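You operate a simulated robot arm through the tools that you are given. There is no shell and no other tool.

The job below is to be done with a simulated two-armed robot. You get a single attempt, and the scene is never put back.

## Task
Test the emergency stop: hit it, twist it free, reset and restart.
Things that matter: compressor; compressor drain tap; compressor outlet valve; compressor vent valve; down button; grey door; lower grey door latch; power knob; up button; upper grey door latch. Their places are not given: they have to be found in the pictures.

The check looks at the end state, three seconds after you hand in, the way a careful person would. Anything else that was tipped, shoved, dropped, spilled or broken makes it a failure.

## Robot
Two 7-joint arms with fingered hands on one trunk that stands fixed in place. Base frame: the origin is at the foot of the trunk, x ahead of it, y to its left, z up. Readings come in m, rad, newtons and seconds.
The left shoulder is at [0.07, 0.157, 1.389], the right one opposite. With the tool pointing down near the work surface each hand reaches from about 0.32 to 0.9 m from the base axis, measured 20 degrees to its own side. Payload 5 kg a hand.
The TCP of each hand is the grasp point between the finger pads, 0.031 m short of the fingertips. In the tool frame z runs along the fingers and y along their closing line. The gripper opens to 0.156 m. The gripper's body begins 0.088 m behind the TCP. The gripper is a hand of 4 fingers: y runs from the thumb to the fingers, the wrist lies at [0, 0, -0.249] in the tool frame.
Orientation is that of the tool frame in the base frame, as a unit quaternion [x, y, z, w]. With the fingers straight down and closing along the base's y, the tool's x points along the base's -x, its y along +y and its z along -z.

## Interface
- The arms move only by the tool servo_tool. It takes "left_series", "right_series" or both (then of equal length, played together; a hand with none holds still); each is a list of rows, each an object (a shift or turn left out is 0) with "linear": the shift along the tool's x, y, z in cm, a list of three; "turn": the turn, a rotation vector about the tool's x, y, z in degrees, a list of three. In form: [{"linear": [dx, dy, dz], "turn": [rx, ry, rz]}, ...]. A call has 1 to 20 rows; each row shifts and turns the commanded pose from where the row before left it, along the tool's axes as they then stand. Each row takes 0.2 s and may step no farther than 0.05 m and 0.15 rad from the row before; otherwise, the whole call is refused. A pose out of reach is approached as far as the arm can. The call stops where the force on the tool passes 80 N (or 10 N more than at its start, if that is more) or the arm is blocked; 0.2 s more then pass. In this call time passes only in rows, and 0.2 s behind the last. It gives the time, the measured TCP pose, the force on the tool (base axes), the opening and the grip force at its end, in the units of the frame above (readings bear some noise), with the torque about the TCP (base axes, N m) and any sound that the robot's microphone picked up, and new pictures: "views" is both (left out), scene, wrist or none (wrist: the cameras of the hands that moved).
- Cameras (640 x 400 px; columns grow to the right, rows downward): "scene" is now at [0.125, 0.0455, 1.658]; the picture's right is [0.42, -0.91, 0.00], its down [-0.27, -0.13, -0.95] and it looks along [0.86, 0.40, -0.30] (base axes); focal length 292 px, centre (320, 200). "left" rides on the left gripper at [-0.072, 0.002, -0.111] in its tool frame; the picture's right is [-0.02, -1.00, 0.00], its down [0.84, -0.02, -0.55] and it looks along [0.55, -0.01, 0.84] (tool axes); focal length 234 px, centre (320, 200). "right" rides on the right gripper at [0.072, 0.002, -0.111] in its tool frame; the picture's right is [-0.02, 1.00, 0.00], its down [-0.84, -0.02, -0.54] and it looks along [-0.54, -0.01, 0.84] (tool axes); focal length 234 px, centre (320, 200).
- lift_body(by): slides the trunk up (or, below 0, down) by that many m; the arms and the scene camera ride with it, the base frame stays. It gives what a move gives, with no picture.
- set_fingers(finger1, finger2, finger3, thumb_bend, hand): sets how far each is bent, from 0 (flat) to 1 (curled in); at 0.3 the hand is open as for a grip, at 0.7 the pads meet at the TCP. One left out holds its place. A second passes; each finger stops where it meets its share of the squeeze, and holds until it gets a number again. It is the only way to open and close the hand. It gives what a move gives, with no picture; readings hold the bend of each and the force on the fingers (four entries, about 0 where the hand has none), thumb and palm.
- turn_head(pan, tilt): turns the head with the scene camera to pan (to the left, within 1.501 rad either way) and tilt (down, from -0.506 to 1.204), counted from straight ahead of the robot. It gives what a move gives, and a new picture of the scene camera.
- pixel_to_xyz(camera, pixels): there is no depth. For up to 12 entries [column, row, z] of the newest picture of that camera ("zoom" is the newest enlarged one), the place [x, y] in the base frame at which the ray of that pixel passes the height z, good to about 0.003 m, but the place of the scene camera against the robot may be out by one fixed shift of up to 0.025 m in any direction. The clock stands still meanwhile.
- zoom(camera, box): a new picture of the part [left, top, right, bottom] of that camera's present view, enlarged. The clock stands still meanwhile.
- close_job(): hands the job in; it is judged then, once.

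Leave the grippers open and the arms clear of the work at the hand-in unless told otherwise.

The tools are called after ">>>" as a command line: name --argument value ..., lists and objects as JSON in quotes. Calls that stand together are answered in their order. servo_tool: Moves the arms, as the interface text tells. Its arguments: {"type":"object","properties":{"left_series":{"type":"array"},"right_series":{"type":"array"},"views":{"type":"string","enum":["both","scene","wrist","none"]}},"required":[]} The other tools are called the same way: lift_body (by) slides the trunk up or down; set_fingers (finger1, finger2, finger3, thumb_bend, hand) moves the fingers one by one; turn_head (pan, tilt) turns the head that bears the scene camera; pixel_to_xyz (camera, pixels) gives the place at which the rays of pixels pass given heights; zoom (camera, box) takes an enlarged picture of a part of a camera's view; close_job () hands the job in.

At the start:

```text
time: 0.0
left_tcp_pos: [0.4913, 0.5542, 1.3467]
left_ee_rot: [-0.001, 1.0, 0.0, 0.001]
left_contact_force: [0.7, -0.1, -0.6]
left_moment: [0.0, -0.01, 0.01]
left_gripper_width: 0.1559
left_grip_force: 0.1
left_shape: jaw
left_bend: [0.3, 0.3, 0.3, 0.3]
left_finger forces: [0.0, 0.1, 0.0, 0.0, 0.0, 0.0]
right_tcp_pos: [0.6167, 0.0431, 1.3842]
right_ee_rot: [0.0, 1.0, 0.0, 0.0]
right_contact_force: [0.2, -0.4, 0.0]
right_moment: [0.0, 0.0, 0.02]
right_gripper_width: 0.1558
right_grip_force: 0.0
right_shape: jaw
right_bend: [0.3, 0.3, 0.3, 0.3]
right_finger forces: [0.0, 0.0, 0.1, 0.1, 0.0, 0.0]
trunk travel left (down, up): [-0.775, 0.165]
head pan, tilt: [0.438, 0.309]
```

scene: 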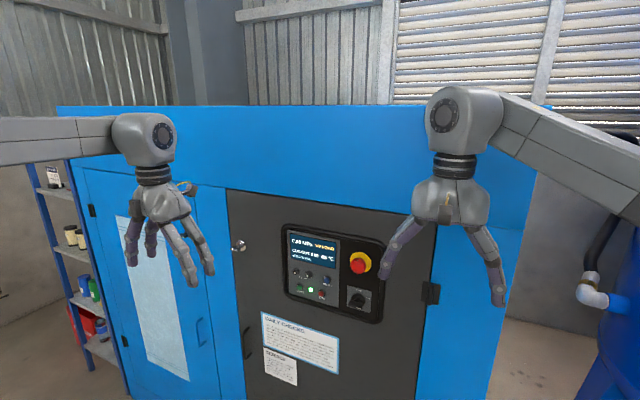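
right: 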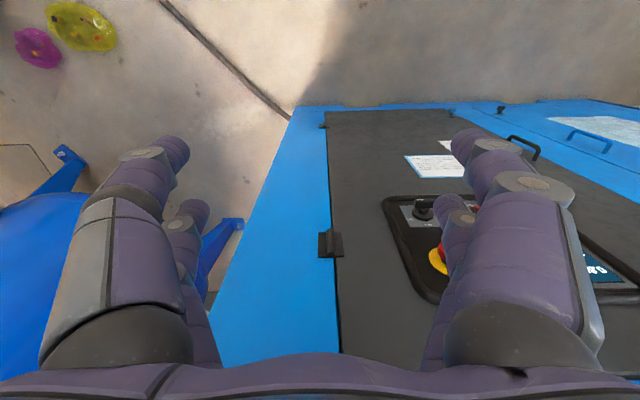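
left: 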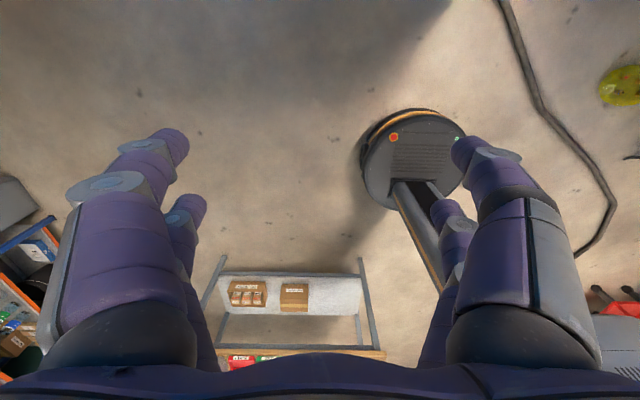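

I see a blue compressor cabinet with a dark door and a control panel: a display, a red mushroom stop around pixel (360,263), a knob at (358,298) and small buttons around (300-325,275-293). I'll enlarge the panel and other parts to read the labels.

>>> zoom --camera "scene" --box '[275, 215, 395, 330]'

>>> zoom --camera "scene" --box '[240, 300, 360, 390]'

>>> zoom --camera "scene" --box '[80, 180, 260, 400]'

```text
3.48 times, centred on (335, 272) of scene
```

zoom: 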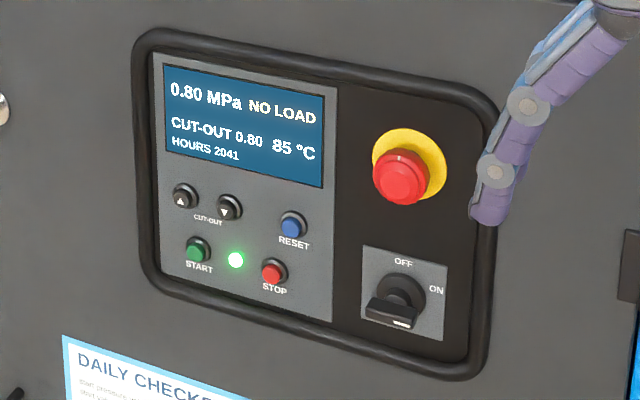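

```text
4.44 times, centred on (300, 345) of scene
```

zoom: 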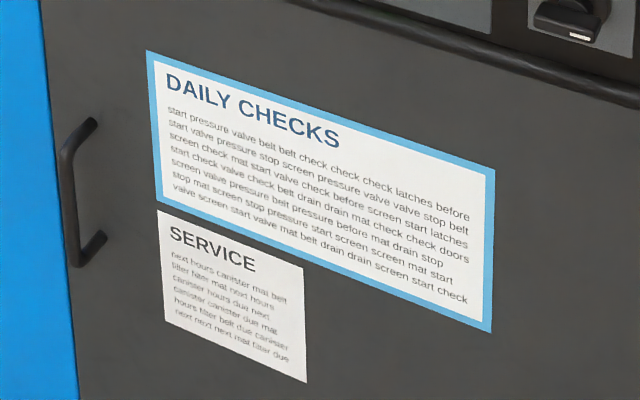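

```text
1.82 times, centred on (170, 290) of scene
```

zoom: 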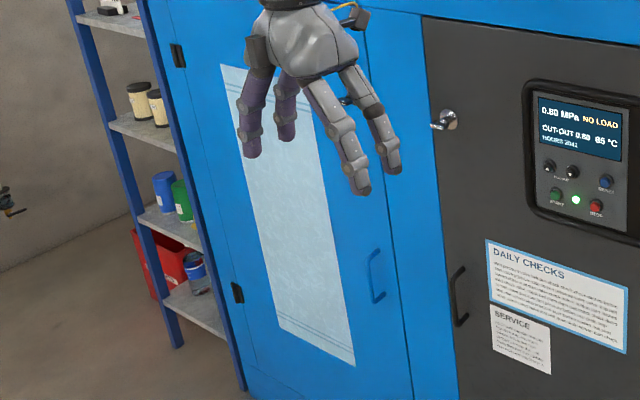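

The screen reads 0.80 MPa, NO LOAD, with the green lamp lit, so the machine is running. The power knob points to ON. The red mushroom is at zoomed (402,175), RESET is blue at (292,225) and START green at (198,250). Next I'll look closely at how the fingers are laid out.

>>> zoom --camera "scene" --box '[100, 100, 240, 300]'

>>> zoom --camera "right" --box '[370, 120, 640, 320]'

>>> pixel_to_xyz --camera "right" --pixels '[[440, 260, 1.2], [330, 242, 1.2], [387, 205, 1.2], [430, 212, 1.2], [440, 300, 1.2]]'

>>> pixel_to_xyz --camera "scene" --pixels '[[360, 263, 1.2], [329, 275, 1.17], [323, 281, 1.15], [313, 284, 1.15], [358, 298, 1.1]]'

```text
2.00 times, centred on (170, 200) of scene
```

zoom: 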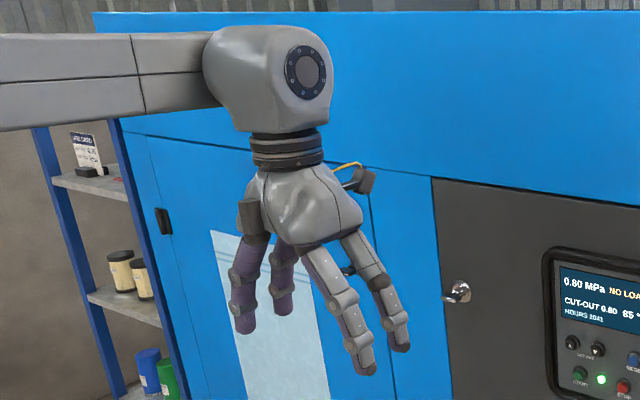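

```text
2.00 times, centred on (505, 220) of right
```

zoom: 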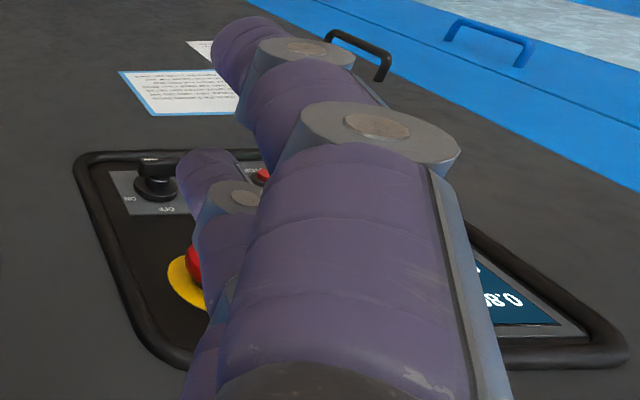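

```text
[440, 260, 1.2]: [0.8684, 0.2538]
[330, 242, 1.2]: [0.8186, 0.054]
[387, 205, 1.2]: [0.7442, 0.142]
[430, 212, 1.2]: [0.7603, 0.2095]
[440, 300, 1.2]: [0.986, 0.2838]
```

```text
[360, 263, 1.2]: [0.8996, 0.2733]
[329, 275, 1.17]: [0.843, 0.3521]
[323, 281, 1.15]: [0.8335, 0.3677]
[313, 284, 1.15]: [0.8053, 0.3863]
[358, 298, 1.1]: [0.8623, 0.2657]
```

The pixels put the stop button near x 0.88, y 0.26, z 1.2. The left arm suits it, since its wrist camera will be upright when the hand points forward. I'll turn the left tool -90° about its y so the fingers point at the panel, and shift the right hand 12 cm to the right to free the view.

>>> servo_tool --left_series '[{"turn": [0, -7.5, 0]}, {"turn": [0, -7.5, 0]}, {"turn": [0, -7.5, 0]}, {"turn": [0, -7.5, 0]}, {"turn": [0, -7.5, 0]}, {"turn": [0, -7.5, 0]}, {"turn": [0, -7.5, 0]}, {"turn": [0, -7.5, 0]}, {"turn": [0, -7.5, 0]}, {"turn": [0, -7.5, 0]}, {"turn": [0, -7.5, 0]}, {"turn": [0, -7.5, 0]}]' --right_series '[{"linear": [0, -1, 0]}, {"linear": [0, -1, 0]}, {"linear": [0, -1, 0]}, {"linear": [0, -1, 0]}, {"linear": [0, -1, 0]}, {"linear": [0, -1, 0]}, {"linear": [0, -1, 0]}, {"linear": [0, -1, 0]}, {"linear": [0, -1, 0]}, {"linear": [0, -1, 0]}, {"linear": [0, -1, 0]}, {"linear": [0, -1, 0]}]' --views "both"

```text
time: 2.6
left_tcp_pos: [0.4911, 0.5529, 1.3473]
left_ee_rot: [0.001, 0.706, 0.001, 0.708]
left_contact_force: [-0.8, -0.1, -0.5]
left_moment: [0.0, -0.01, -0.03]
left_gripper_width: 0.1556
left_grip_force: 0.0
left_shape: jaw
left_bend: [0.3, 0.3, 0.3, 0.3]
left_finger forces: [0.1, 0.0, 0.0, 0.0, 0.1, 0.1]
right_tcp_pos: [0.6143, -0.0796, 1.3847]
right_ee_rot: [0.0, 1.0, 0.0, 0.0]
right_contact_force: [0.4, -0.2, 0.6]
right_moment: [-0.01, 0.01, 0.02]
right_gripper_width: 0.1558
right_grip_force: 0.0
right_shape: jaw
right_bend: [0.3, 0.3, 0.3, 0.3]
right_finger forces: [0.0, 0.0, 0.1, 0.1, 0.0, 0.0]
trunk travel left (down, up): [-0.775, 0.165]
head pan, tilt: [0.438, 0.309]
```

scene: 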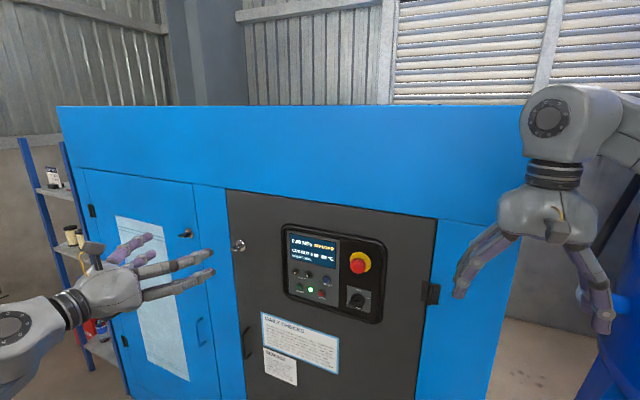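
right: 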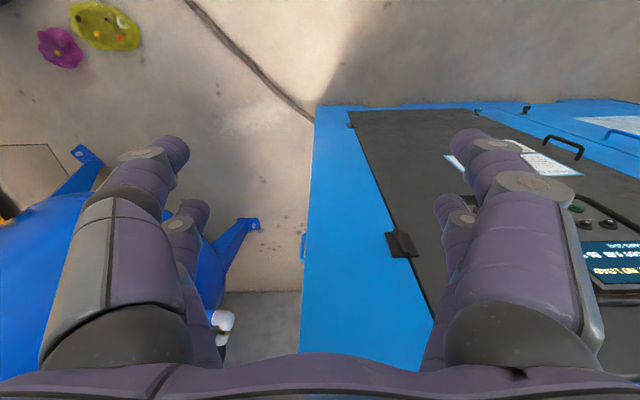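
left: 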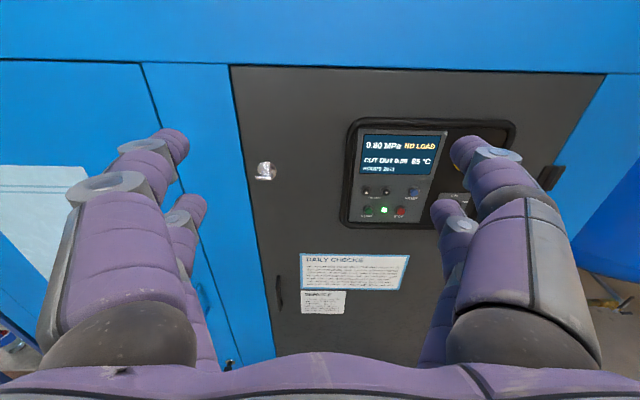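

The left hand now points forward, and its camera sees the panel upright: display at (400,155), START around (367,211), RESET (414,191), STOP (400,211). The cabinet face looks square to the base x axis. Next I'll find out which finger is which by bending finger1 alone, well clear of everything.

>>> set_fingers --hand "left" --finger1 0.9

>>> zoom --camera "left" --box '[0, 0, 640, 400]'

>>> zoom --camera "scene" --box '[50, 200, 240, 340]'

```text
time: 3.6
left_tcp_pos: [0.4907, 0.5544, 1.3473]
left_ee_rot: [-0.001, 0.707, 0.001, 0.707]
left_contact_force: [0.2, -0.6, -0.3]
left_moment: [0.01, -0.01, -0.02]
left_gripper_width: 0.0604
left_grip_force: 0.1
left_shape: fingers
left_bend: [0.9, 0.3, 0.3, 0.3]
left_finger forces: [0.1, 0.0, 0.1, 0.0, 0.1, 0.0]
right_tcp_pos: [0.6138, -0.0777, 1.3841]
right_ee_rot: [0.0, 1.0, 0.001, 0.0]
right_contact_force: [-1.1, 0.2, -0.2]
right_moment: [0.01, -0.01, -0.01]
right_gripper_width: 0.1558
right_grip_force: 0.1
right_shape: jaw
right_bend: [0.3, 0.3, 0.3, 0.3]
right_finger forces: [0.1, 0.1, 0.0, 0.0, 0.0, 0.0]
trunk travel left (down, up): [-0.775, 0.165]
head pan, tilt: [0.438, 0.309]
```

```text
1.00 times, centred on (320, 200) of left (not enlarged: the box is as wide or as high as the picture)
```

zoom: 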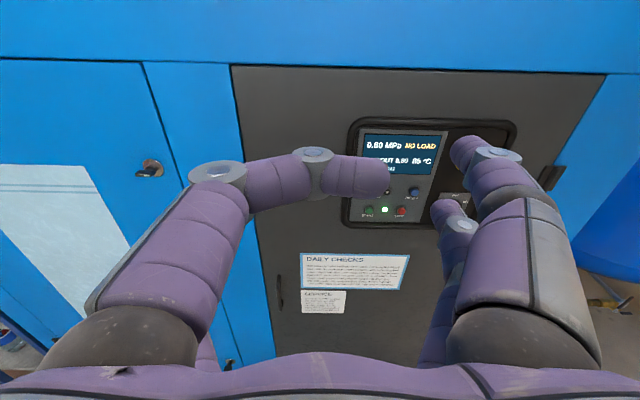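

```text
2.86 times, centred on (145, 270) of scene
```

zoom: 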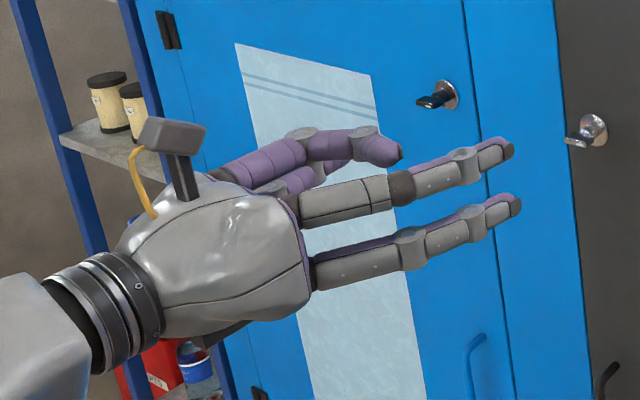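

Finger1 is the upper finger on the left (+y) side. I'll open it again and bend finger3 to see its place.

>>> set_fingers --hand "left" --finger1 0.3 --finger3 0.9

>>> zoom --camera "left" --box '[0, 0, 640, 400]'

>>> zoom --camera "scene" --box '[50, 200, 240, 340]'

```text
time: 4.6
left_tcp_pos: [0.4907, 0.5537, 1.3475]
left_ee_rot: [0.0, 0.707, 0.001, 0.708]
left_contact_force: [0.0, 0.0, -0.6]
left_moment: [0.02, 0.02, -0.01]
left_gripper_width: 0.1599
left_grip_force: 0.1
left_shape: fingers
left_bend: [0.3, 0.3, 0.9, 0.3]
left_finger forces: [0.0, 0.1, 0.1, 0.0, 0.1, 0.0]
right_tcp_pos: [0.614, -0.079, 1.3836]
right_ee_rot: [0.0, 1.0, 0.0, 0.0]
right_contact_force: [0.3, 1.2, 0.0]
right_moment: [-0.01, 0.01, -0.03]
right_gripper_width: 0.1558
right_grip_force: 0.0
right_shape: jaw
right_bend: [0.3, 0.3, 0.3, 0.3]
right_finger forces: [0.1, 0.0, 0.0, 0.0, 0.1, 0.0]
trunk travel left (down, up): [-0.775, 0.165]
head pan, tilt: [0.438, 0.309]
```

```text
1.00 times, centred on (320, 200) of left (not enlarged: the box is as wide or as high as the picture)
```

zoom: 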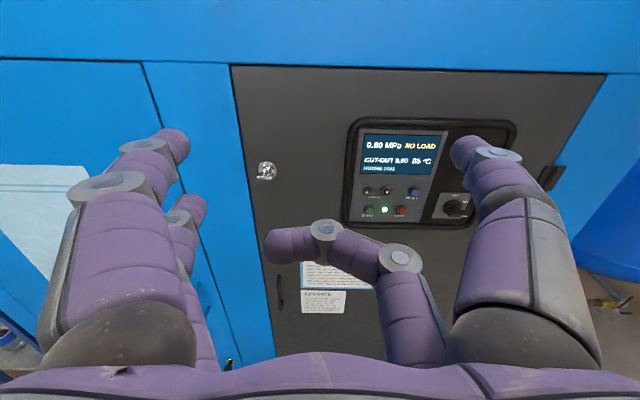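

```text
2.86 times, centred on (145, 270) of scene
```

zoom: 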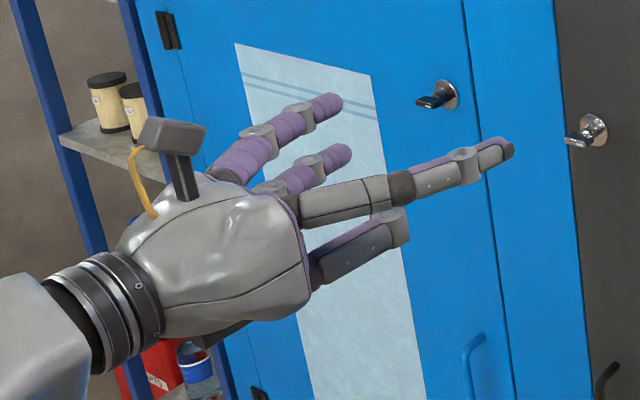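

Finger3 is the lower right one, so the thumb is the upper right and finger2 the lower left. I'll reopen finger3, then slide the left hand 19 cm to the right and 6 cm down, staying well back from the panel, to get a centred view.

>>> set_fingers --hand "left" --finger3 0.3

>>> servo_tool --left_series '[{"linear": [0.6, -1.9, 0]}, {"linear": [0.6, -1.9, 0]}, {"linear": [0.6, -1.9, 0]}, {"linear": [0.6, -1.9, 0]}, {"linear": [0.6, -1.9, 0]}, {"linear": [0.6, -1.9, 0]}, {"linear": [0.6, -1.9, 0]}, {"linear": [0.6, -1.9, 0]}, {"linear": [0.6, -1.9, 0]}, {"linear": [0.6, -1.9, 0]}]' --views "both"

```text
time: 5.6
left_tcp_pos: [0.4905, 0.5537, 1.3481]
left_ee_rot: [0.0, 0.706, 0.001, 0.708]
left_contact_force: [0.4, 0.4, 0.0]
left_moment: [-0.01, -0.03, -0.04]
left_gripper_width: 0.1597
left_grip_force: 0.3
left_shape: fingers
left_bend: [0.3, 0.3, 0.3, 0.3]
left_finger forces: [0.1, 0.0, 0.1, 0.0, 0.1, 0.0]
right_tcp_pos: [0.6135, -0.0778, 1.3839]
right_ee_rot: [0.0, 1.0, -0.001, 0.0]
right_contact_force: [0.8, -1.0, -0.2]
right_moment: [0.04, 0.02, 0.0]
right_gripper_width: 0.1555
right_grip_force: 0.2
right_shape: jaw
right_bend: [0.3, 0.3, 0.3, 0.3]
right_finger forces: [0.0, 0.0, 0.1, 0.0, 0.0, 0.1]
trunk travel left (down, up): [-0.775, 0.165]
head pan, tilt: [0.438, 0.309]
```

```text
time: 7.8
left_tcp_pos: [0.5106, 0.3724, 1.2779]
left_ee_rot: [0.0, 0.707, 0.0, 0.707]
left_contact_force: [0.0, -0.1, 0.0]
left_moment: [0.0, -0.02, -0.04]
left_gripper_width: 0.1599
left_grip_force: 0.1
left_shape: fingers
left_bend: [0.3, 0.3, 0.3, 0.3]
left_finger forces: [0.0, 0.1, 0.0, 0.0, 0.0, 0.0]
left hand out of reach, approached as far as the arm can: row 9, 10
right_tcp_pos: [0.6146, -0.0787, 1.384]
right_ee_rot: [0.001, 1.0, 0.0, -0.001]
right_contact_force: [-0.7, -0.4, -0.3]
right_moment: [0.01, 0.03, 0.01]
right_gripper_width: 0.156
right_grip_force: 0.2
right_shape: jaw
right_bend: [0.3, 0.3, 0.3, 0.3]
right_finger forces: [0.1, 0.0, 0.1, 0.0, 0.0, 0.1]
trunk travel left (down, up): [-0.775, 0.165]
head pan, tilt: [0.438, 0.309]
```

scene: 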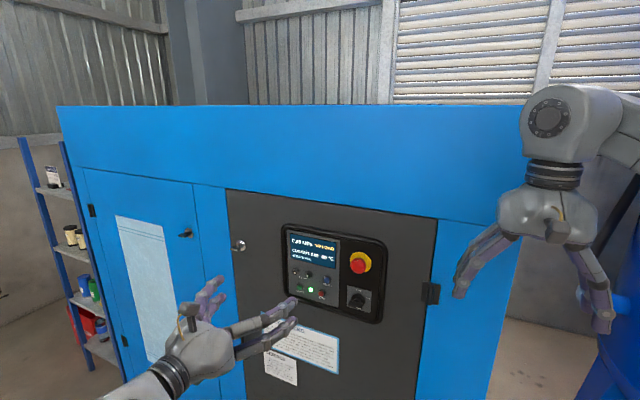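
left: 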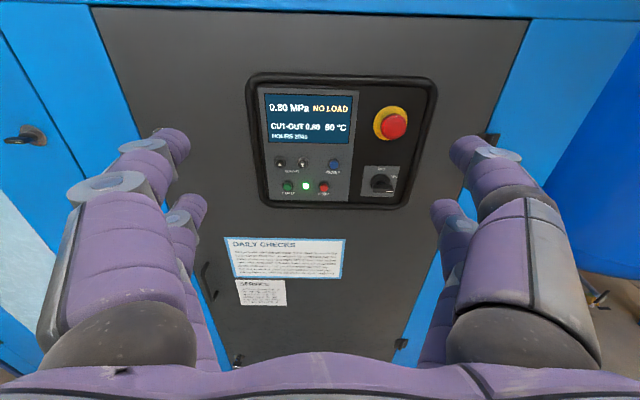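

The arm stopped a little short because it was too close to the trunk, but the view is good: stop button near (393,122), knob near (382,182), START (288,187), RESET (333,163). I'll enlarge it for exact pixels.

>>> zoom --camera "left" --box '[236, 60, 446, 220]'

>>> pixel_to_xyz --camera "left" --pixels '[[393, 122, 1.2], [393, 122, 1.25], [288, 187, 1.15], [288, 187, 1.1], [333, 163, 1.15], [333, 163, 1.2], [382, 182, 1.15], [382, 182, 1.1]]'

```text
2.50 times, centred on (341, 140) of left
```

zoom: 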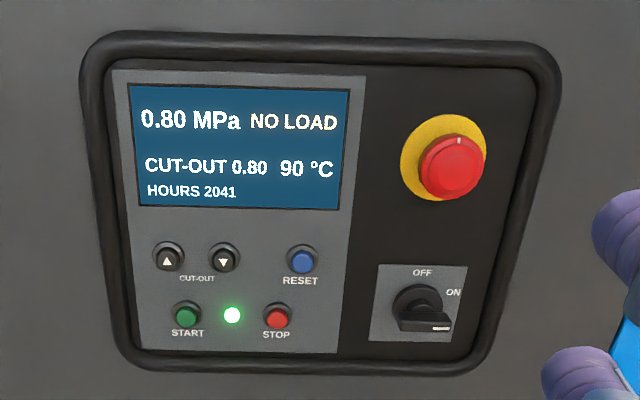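

```text
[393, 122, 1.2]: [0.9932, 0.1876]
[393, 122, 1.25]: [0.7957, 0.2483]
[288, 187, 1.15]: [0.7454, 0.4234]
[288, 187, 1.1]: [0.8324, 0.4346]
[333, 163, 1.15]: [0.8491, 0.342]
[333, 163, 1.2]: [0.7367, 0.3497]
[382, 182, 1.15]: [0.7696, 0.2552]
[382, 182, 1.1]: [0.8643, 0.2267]
```

START triangulates to about (0.825, 0.438, 1.10) and the stop button to about (0.837, 0.235, 1.23). I want a second viewpoint to firm that up, so I'll move the left hand 4 cm up, 7 cm right and 6 cm forward. The fingertips stay some 20 cm short of the panel.

>>> servo_tool --left_series '[{"linear": [-0.8, -1.4, 1.2]}, {"linear": [-0.8, -1.4, 1.2]}, {"linear": [-0.8, -1.4, 1.2]}, {"linear": [-0.8, -1.4, 1.2]}, {"linear": [-0.8, -1.4, 1.2]}]' --views "both"

>>> zoom --camera "left" --box '[160, 60, 480, 260]'

```text
time: 9.0
left_tcp_pos: [0.5787, 0.3055, 1.3107]
left_ee_rot: [0.0, 0.706, 0.0, 0.708]
left_contact_force: [1.2, 0.1, -0.1]
left_moment: [-0.02, -0.01, 0.02]
left_gripper_width: 0.1599
left_grip_force: 0.0
left_shape: fingers
left_bend: [0.3, 0.3, 0.3, 0.3]
left_finger forces: [0.1, 0.0, 0.0, 0.0, 0.0, 0.1]
left hand out of reach, approached as far as the arm can: row 1, 3
right_tcp_pos: [0.6152, -0.0796, 1.3832]
right_ee_rot: [0.001, 1.0, 0.0, -0.001]
right_contact_force: [0.3, 0.0, 0.3]
right_moment: [-0.02, 0.02, -0.02]
right_gripper_width: 0.1557
right_grip_force: 0.0
right_shape: jaw
right_bend: [0.3, 0.3, 0.3, 0.3]
right_finger forces: [0.1, 0.1, 0.0, 0.0, 0.0, 0.0]
trunk travel left (down, up): [-0.775, 0.165]
head pan, tilt: [0.438, 0.309]
```

scene: 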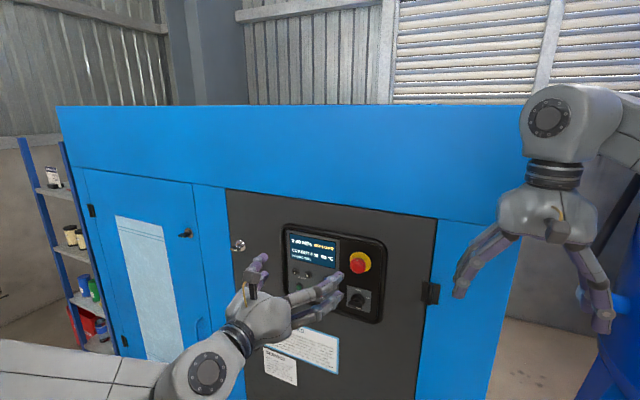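
left: 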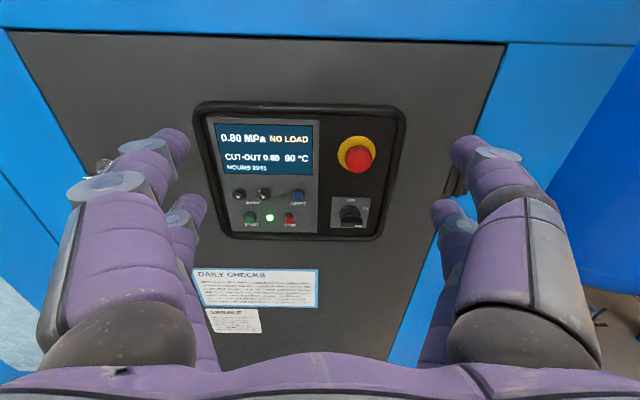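

```text
2.00 times, centred on (320, 160) of left
```

zoom: 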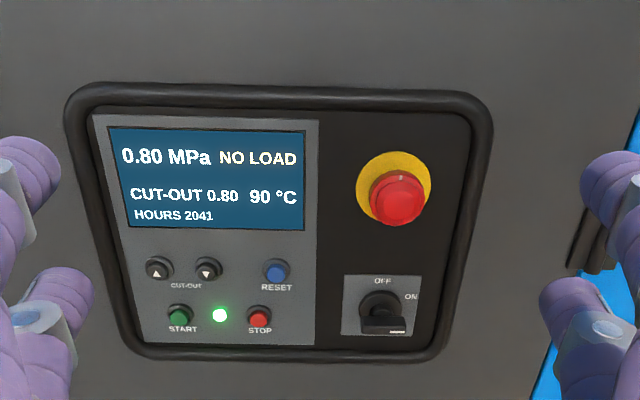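

From two left-camera views: stop button face ≈ (0.815, 0.244, 1.235) and about 4.7 cm wide. RESET ≈ (0.826, 0.343, 1.158), START ≈ (0.826, 0.438, 1.102), STOP ≈ (0.826, 0.361, 1.103), with the arrow buttons at z 1.158. I'll close all four fingers into a blunt poker and bring it in front of the mushroom with its tips about 8 cm short.

>>> set_fingers --hand "left" --finger1 0.7 --finger2 0.7 --finger3 0.7 --thumb_bend 0.7

>>> servo_tool --left_series '[{"linear": [0.95, -0.77, 1.5]}, {"linear": [0.95, -0.77, 1.5]}, {"linear": [0.95, -0.77, 1.5]}, {"linear": [0.95, -0.77, 1.5]}, {"linear": [0.95, -0.77, 1.5]}, {"linear": [0.95, -0.77, 1.5]}, {"linear": [0.95, -0.77, 1.5]}, {"linear": [0.95, -0.77, 1.5]}]' --views "both"

>>> zoom --camera "left" --box '[160, 60, 480, 260]'

```text
time: 10.0
left_tcp_pos: [0.5766, 0.3057, 1.3118]
left_ee_rot: [0.0, 0.706, 0.001, 0.708]
left_contact_force: [-0.1, 0.3, 0.0]
left_moment: [0.01, 0.0, 0.01]
left_gripper_width: 0.0047
left_grip_force: 0.1
left_shape: fingers
left_bend: [0.7, 0.7, 0.7, 0.7]
left_finger forces: [0.0, 0.1, 0.0, 0.1, 0.1, 0.0]
right_tcp_pos: [0.6143, -0.0784, 1.3842]
right_ee_rot: [0.0, 1.0, 0.0, 0.0]
right_contact_force: [0.5, -0.5, -1.0]
right_moment: [-0.02, -0.01, -0.03]
right_gripper_width: 0.1559
right_grip_force: 0.2
right_shape: jaw
right_bend: [0.3, 0.3, 0.3, 0.3]
right_finger forces: [0.1, 0.0, 0.0, 0.1, 0.0, 0.1]
trunk travel left (down, up): [-0.775, 0.165]
head pan, tilt: [0.438, 0.309]
```

```text
time: 11.8
left_tcp_pos: [0.6954, 0.2412, 1.235]
left_ee_rot: [0.0, 0.707, 0.001, 0.707]
left_contact_force: [-0.7, 0.8, -0.5]
left_moment: [0.0, 0.01, -0.05]
left_gripper_width: 0.0047
left_grip_force: 0.1
left_shape: fingers
left_bend: [0.7, 0.7, 0.7, 0.7]
left_finger forces: [0.1, 0.0, 0.0, 0.0, 0.0, 0.0]
right_tcp_pos: [0.6152, -0.0793, 1.3834]
right_ee_rot: [0.0, 1.0, 0.0, -0.001]
right_contact_force: [0.1, -0.3, -0.9]
right_moment: [0.01, 0.04, 0.02]
right_gripper_width: 0.1558
right_grip_force: 0.0
right_shape: jaw
right_bend: [0.3, 0.3, 0.3, 0.3]
right_finger forces: [0.0, 0.0, 0.0, 0.0, 0.0, 0.0]
trunk travel left (down, up): [-0.775, 0.165]
head pan, tilt: [0.438, 0.309]
```

scene: 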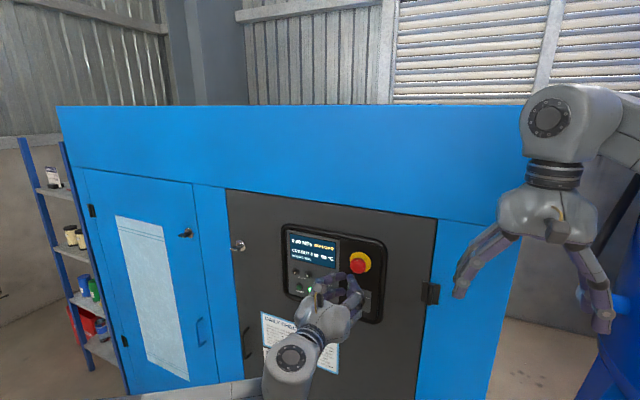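
left: 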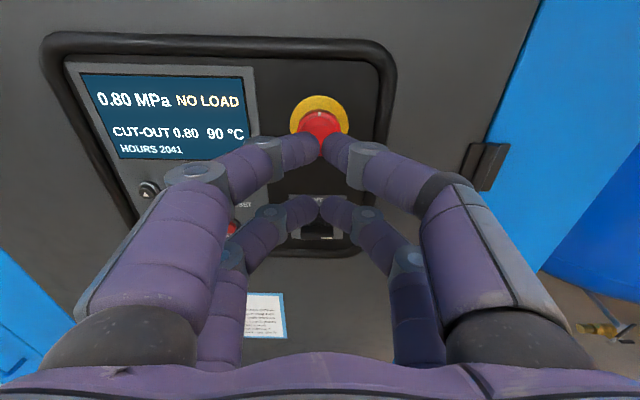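

```text
2.00 times, centred on (320, 160) of left
```

zoom: 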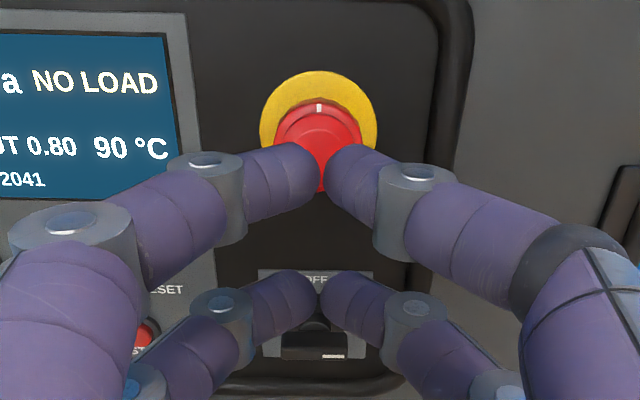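

The tips meet in two pairs, an upper one near (320,148) and a lower one near (320,205), each about 2.3 cm off the hand's axis. The lower pair isn't needed, so I'll curl finger2 and finger3 right in and use the upper pair as the poker. Then I'll check the shape.

>>> set_fingers --hand "left" --finger2 1.0 --finger3 1.0

>>> zoom --camera "left" --box '[160, 60, 480, 260]'

>>> zoom --camera "scene" --box '[250, 215, 410, 345]'

```text
time: 12.8
left_tcp_pos: [0.6943, 0.2415, 1.2366]
left_ee_rot: [0.0, 0.707, 0.001, 0.707]
left_contact_force: [0.1, -0.6, -0.5]
left_moment: [0.0, 0.02, -0.01]
left_gripper_width: 0.0047
left_grip_force: 0.0
left_shape: fingers
left_bend: [0.7, 0.73, 0.73, 0.7]
left_finger forces: [0.0, 0.1, 0.0, 0.0, 0.1, 0.0]
right_tcp_pos: [0.6141, -0.0781, 1.3846]
right_ee_rot: [0.001, 1.0, 0.001, 0.0]
right_contact_force: [0.6, 0.0, 0.1]
right_moment: [0.01, -0.02, -0.02]
right_gripper_width: 0.156
right_grip_force: 0.0
right_shape: jaw
right_bend: [0.3, 0.3, 0.3, 0.3]
right_finger forces: [0.0, 0.0, 0.0, 0.0, 0.0, 0.0]
trunk travel left (down, up): [-0.775, 0.165]
head pan, tilt: [0.438, 0.309]
```

```text
2.00 times, centred on (320, 160) of left
```

zoom: 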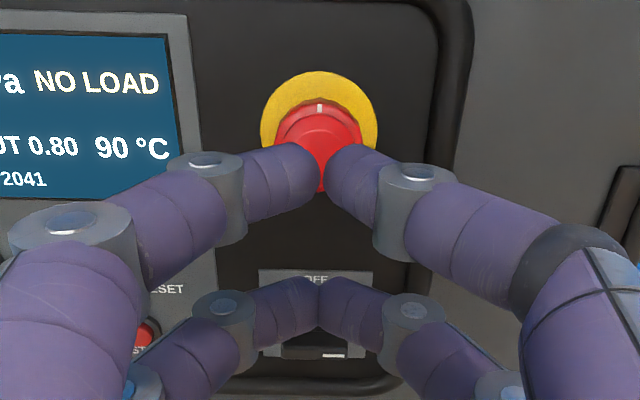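

```text
3.08 times, centred on (330, 280) of scene
```

zoom: 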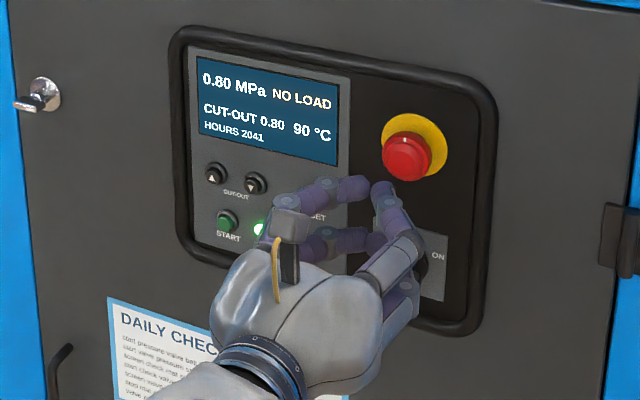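

The lower pair locks against itself at 0.73. That's fine for the mushroom: with the upper pair centred on it at z 1.236, the lower pair faces empty panel between the mushroom and the knob. I'll lower the hand 2.4 cm, shift 0.2 cm left and go 6 cm forward.

>>> servo_tool --left_series '[{"linear": [0.6, 0.05, 0]}, {"linear": [0.6, 0.05, 0]}, {"linear": [0.6, 0.05, 0]}, {"linear": [0.6, 0.05, 0]}, {"linear": [0, 0, 1.5]}, {"linear": [0, 0, 1.5]}, {"linear": [0, 0, 1.5]}, {"linear": [0, 0, 1.5]}]' --views "both"

>>> zoom --camera "left" --box '[160, 60, 480, 260]'

>>> zoom --camera "scene" --box '[280, 220, 400, 320]'

```text
time: 14.6
left_tcp_pos: [0.7559, 0.2463, 1.2132]
left_ee_rot: [-0.001, 0.707, 0.0, 0.707]
left_contact_force: [-0.5, -0.9, -0.2]
left_moment: [0.0, 0.0, -0.03]
left_gripper_width: 0.0048
left_grip_force: 0.0
left_shape: fingers
left_bend: [0.7, 0.73, 0.73, 0.7]
left_finger forces: [0.0, 0.0, 0.0, 0.0, 0.1, 0.0]
right_tcp_pos: [0.6152, -0.0794, 1.3844]
right_ee_rot: [0.0, 1.0, 0.0, -0.001]
right_contact_force: [0.3, 0.6, 0.0]
right_moment: [-0.06, 0.01, 0.04]
right_gripper_width: 0.1557
right_grip_force: 0.0
right_shape: jaw
right_bend: [0.3, 0.3, 0.3, 0.3]
right_finger forces: [0.0, 0.0, 0.0, 0.0, 0.0, 0.0]
trunk travel left (down, up): [-0.775, 0.165]
head pan, tilt: [0.438, 0.309]
```

scene: 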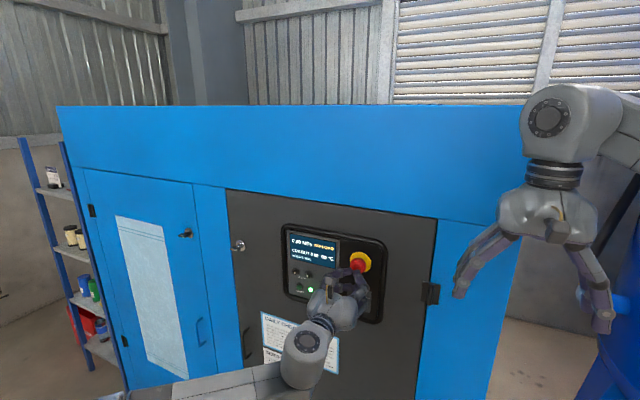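
left: 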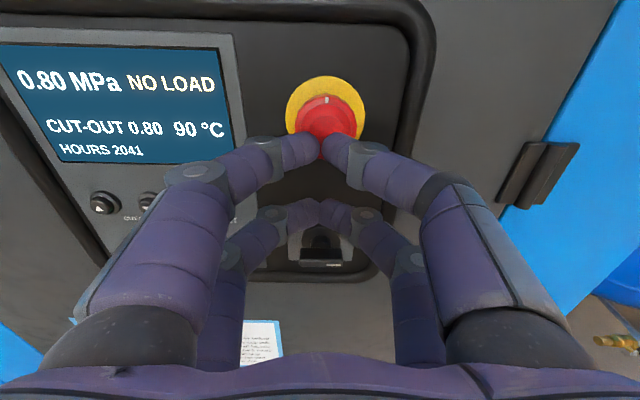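

```text
2.00 times, centred on (320, 160) of left
```

zoom: 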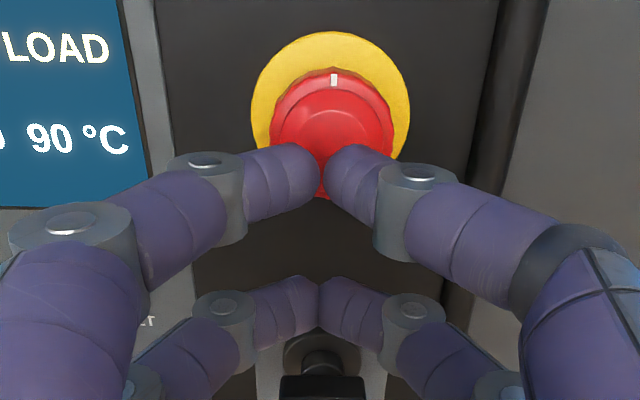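

```text
4.00 times, centred on (340, 270) of scene
```

zoom: 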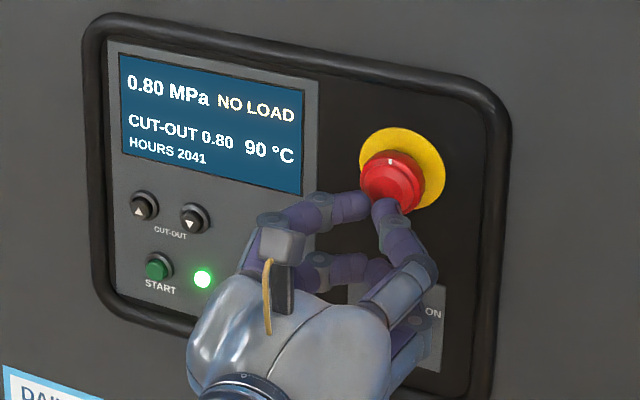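

The mushroom centre sits about 3 mm right of the hand axis at (326,127), and the heights match. I'll shift 0.3 cm right and advance slowly, 0.4 cm a row for 2.4 cm, watching the force.

>>> servo_tool --left_series '[{"linear": [0, -0.3, 0]}, {"linear": [0, 0, 0.4]}, {"linear": [0, 0, 0.4]}, {"linear": [0, 0, 0.4]}, {"linear": [0, 0, 0.4]}, {"linear": [0, 0, 0.4]}, {"linear": [0, 0, 0.4]}]' --views "wrist"

>>> zoom --camera "left" --box '[160, 60, 480, 260]'

>>> zoom --camera "scene" --box '[280, 220, 400, 320]'

```text
time: 16.2
left_tcp_pos: [0.7729, 0.2417, 1.2145]
left_ee_rot: [0.001, 0.706, -0.001, 0.708]
left_contact_force: [-34.0, -1.0, -4.8]
left_moment: [0.05, -0.63, -0.17]
left_gripper_width: 0.0029
left_grip_force: 17.4
left_shape: fingers
left_bend: [0.71, 0.73, 0.73, 0.71]
left_finger forces: [13.4, 0.0, 0.1, 0.0, 21.4, 0.0]
right_tcp_pos: [0.6076, -0.0773, 1.3869]
right_ee_rot: [-0.001, 1.0, 0.0, 0.003]
right_contact_force: [0.9, 0.8, -0.8]
right_moment: [-0.02, -0.02, -0.01]
right_gripper_width: 0.1559
right_grip_force: 0.0
right_shape: jaw
right_bend: [0.3, 0.3, 0.3, 0.3]
right_finger forces: [0.0, 0.0, 0.0, 0.1, 0.1, 0.0]
trunk travel left (down, up): [-0.775, 0.165]
head pan, tilt: [0.438, 0.309]
heard: click
```

left: 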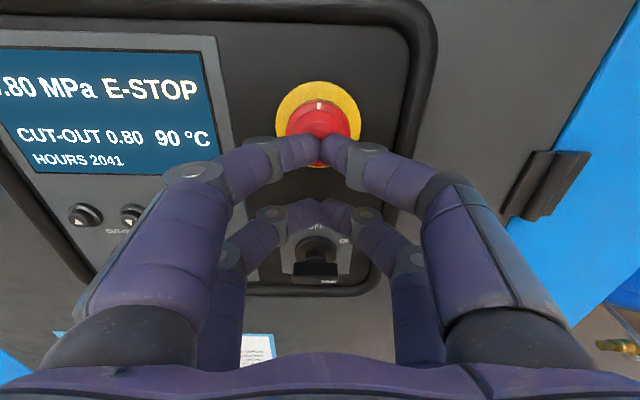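

```text
2.00 times, centred on (320, 160) of left
```

zoom: 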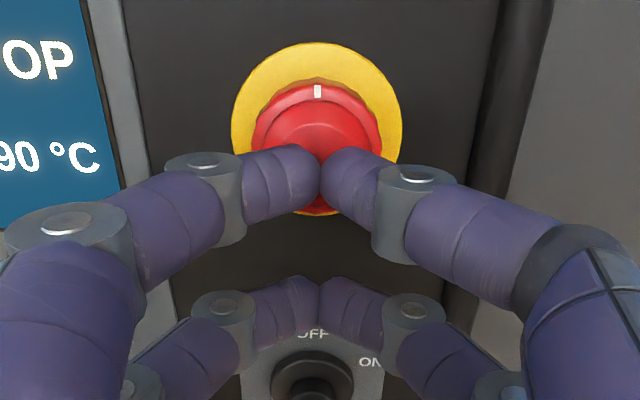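

```text
4.00 times, centred on (340, 270) of scene
```

zoom: 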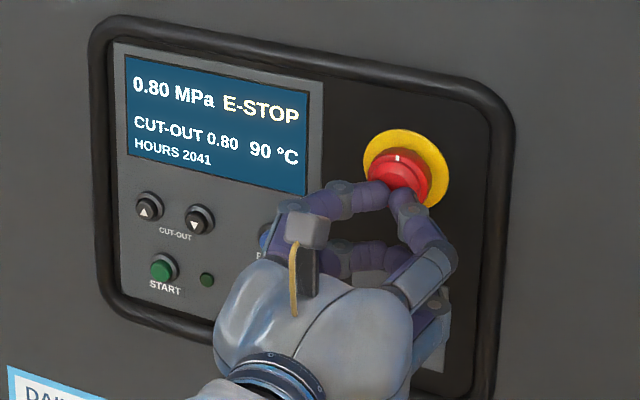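

A click was heard, the screen now reads E-STOP and the run lamp is dark, so the stop has latched. I'll back off 6 cm and look at the button.

>>> servo_tool --left_series '[{"linear": [0, 0, -1]}, {"linear": [0, 0, -1.5]}, {"linear": [0, 0, -1.5]}, {"linear": [0, 0, -2]}]' --views "both"

>>> zoom --camera "left" --box '[240, 60, 400, 160]'

>>> zoom --camera "scene" --box '[280, 220, 400, 320]'

```text
time: 17.2
left_tcp_pos: [0.7188, 0.2407, 1.2129]
left_ee_rot: [-0.001, 0.706, 0.002, 0.708]
left_contact_force: [-0.5, 0.2, -0.3]
left_moment: [0.01, 0.03, -0.01]
left_gripper_width: 0.004
left_grip_force: 0.1
left_shape: fingers
left_bend: [0.7, 0.73, 0.73, 0.7]
left_finger forces: [0.0, 0.0, 0.0, 0.0, 0.0, 0.0]
right_tcp_pos: [0.6141, -0.079, 1.3836]
right_ee_rot: [0.0, 1.0, 0.001, 0.0]
right_contact_force: [0.0, 0.0, 0.6]
right_moment: [0.0, 0.0, 0.01]
right_gripper_width: 0.1557
right_grip_force: 0.1
right_shape: jaw
right_bend: [0.3, 0.3, 0.3, 0.3]
right_finger forces: [0.0, 0.0, 0.1, 0.1, 0.0, 0.1]
trunk travel left (down, up): [-0.775, 0.165]
head pan, tilt: [0.438, 0.309]
```

scene: 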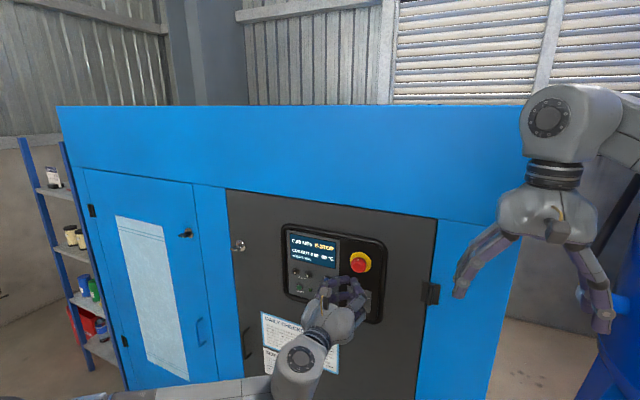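
left: 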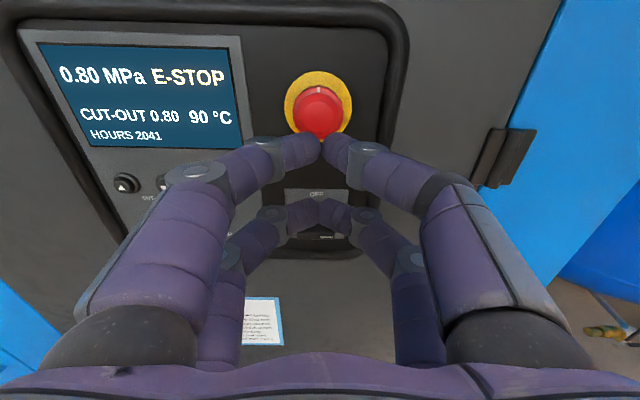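

```text
4.00 times, centred on (320, 110) of left
```

zoom: 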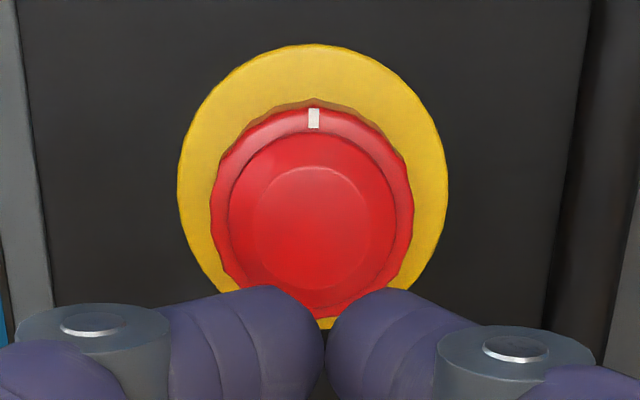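

```text
4.00 times, centred on (340, 270) of scene
```

zoom: 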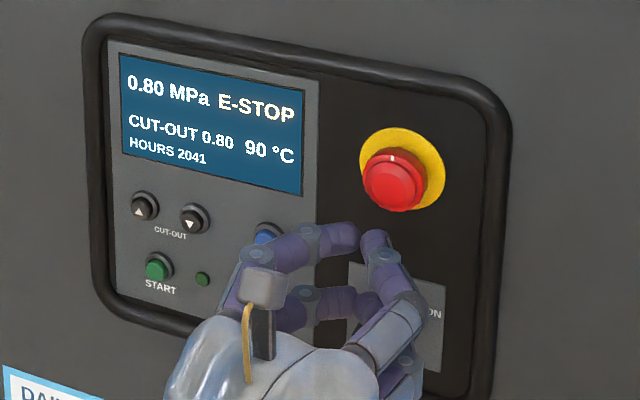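

The button stays in, with its white mark at the top. I'll open all four fingers part-way (0.5) and centre the hand on the mushroom (y 0.242, z 1.236) while still well back.

>>> set_fingers --hand "left" --finger1 0.5 --finger2 0.5 --finger3 0.5 --thumb_bend 0.5

>>> servo_tool --left_series '[{"linear": [-0.6, 0.05, 0]}, {"linear": [-0.6, 0.05, 0]}, {"linear": [-0.6, 0, 0]}, {"linear": [-0.5, 0, 0]}]' --views "both"

>>> zoom --camera "left" --box '[160, 60, 480, 260]'

```text
time: 18.2
left_tcp_pos: [0.719, 0.2415, 1.2126]
left_ee_rot: [0.0, 0.707, 0.001, 0.708]
left_contact_force: [-0.4, 0.1, -0.1]
left_moment: [-0.01, 0.01, -0.01]
left_gripper_width: 0.0802
left_grip_force: 0.0
left_shape: fingers
left_bend: [0.5, 0.5, 0.5, 0.5]
left_finger forces: [0.1, 0.0, 0.0, 0.1, 0.0, 0.0]
right_tcp_pos: [0.614, -0.0772, 1.3847]
right_ee_rot: [0.0, 1.0, 0.0, 0.0]
right_contact_force: [0.1, -0.6, 0.0]
right_moment: [-0.04, 0.01, 0.0]
right_gripper_width: 0.1561
right_grip_force: 0.1
right_shape: jaw
right_bend: [0.3, 0.3, 0.3, 0.3]
right_finger forces: [0.0, 0.1, 0.0, 0.0, 0.0, 0.0]
trunk travel left (down, up): [-0.775, 0.165]
head pan, tilt: [0.438, 0.309]
```

```text
time: 19.2
left_tcp_pos: [0.7192, 0.2428, 1.2366]
left_ee_rot: [-0.001, 0.707, 0.001, 0.707]
left_contact_force: [-0.6, 0.5, -0.7]
left_moment: [0.02, 0.01, -0.02]
left_gripper_width: 0.0802
left_grip_force: 0.0
left_shape: fingers
left_bend: [0.5, 0.5, 0.5, 0.5]
left_finger forces: [0.1, 0.0, 0.0, 0.0, 0.1, 0.0]
right_tcp_pos: [0.6143, -0.0781, 1.3839]
right_ee_rot: [0.0, 1.0, 0.0, 0.0]
right_contact_force: [0.3, -0.2, 0.4]
right_moment: [0.01, 0.03, -0.01]
right_gripper_width: 0.1558
right_grip_force: 0.1
right_shape: jaw
right_bend: [0.3, 0.3, 0.3, 0.3]
right_finger forces: [0.0, 0.1, 0.1, 0.1, 0.0, 0.0]
trunk travel left (down, up): [-0.775, 0.165]
head pan, tilt: [0.438, 0.309]
```

scene: 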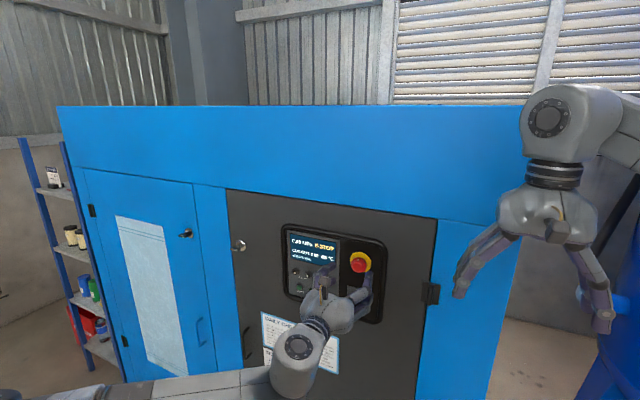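
left: 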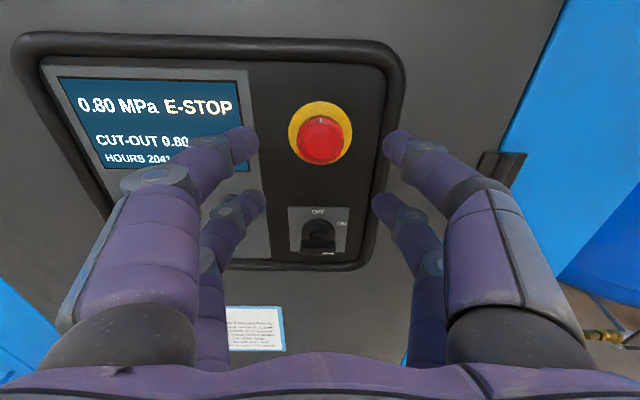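

```text
2.00 times, centred on (320, 160) of left
```

zoom: 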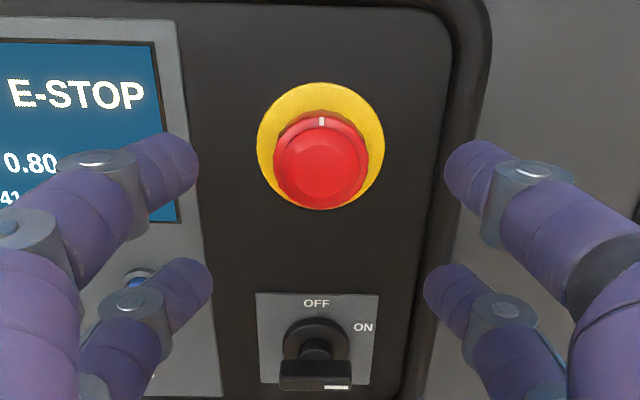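

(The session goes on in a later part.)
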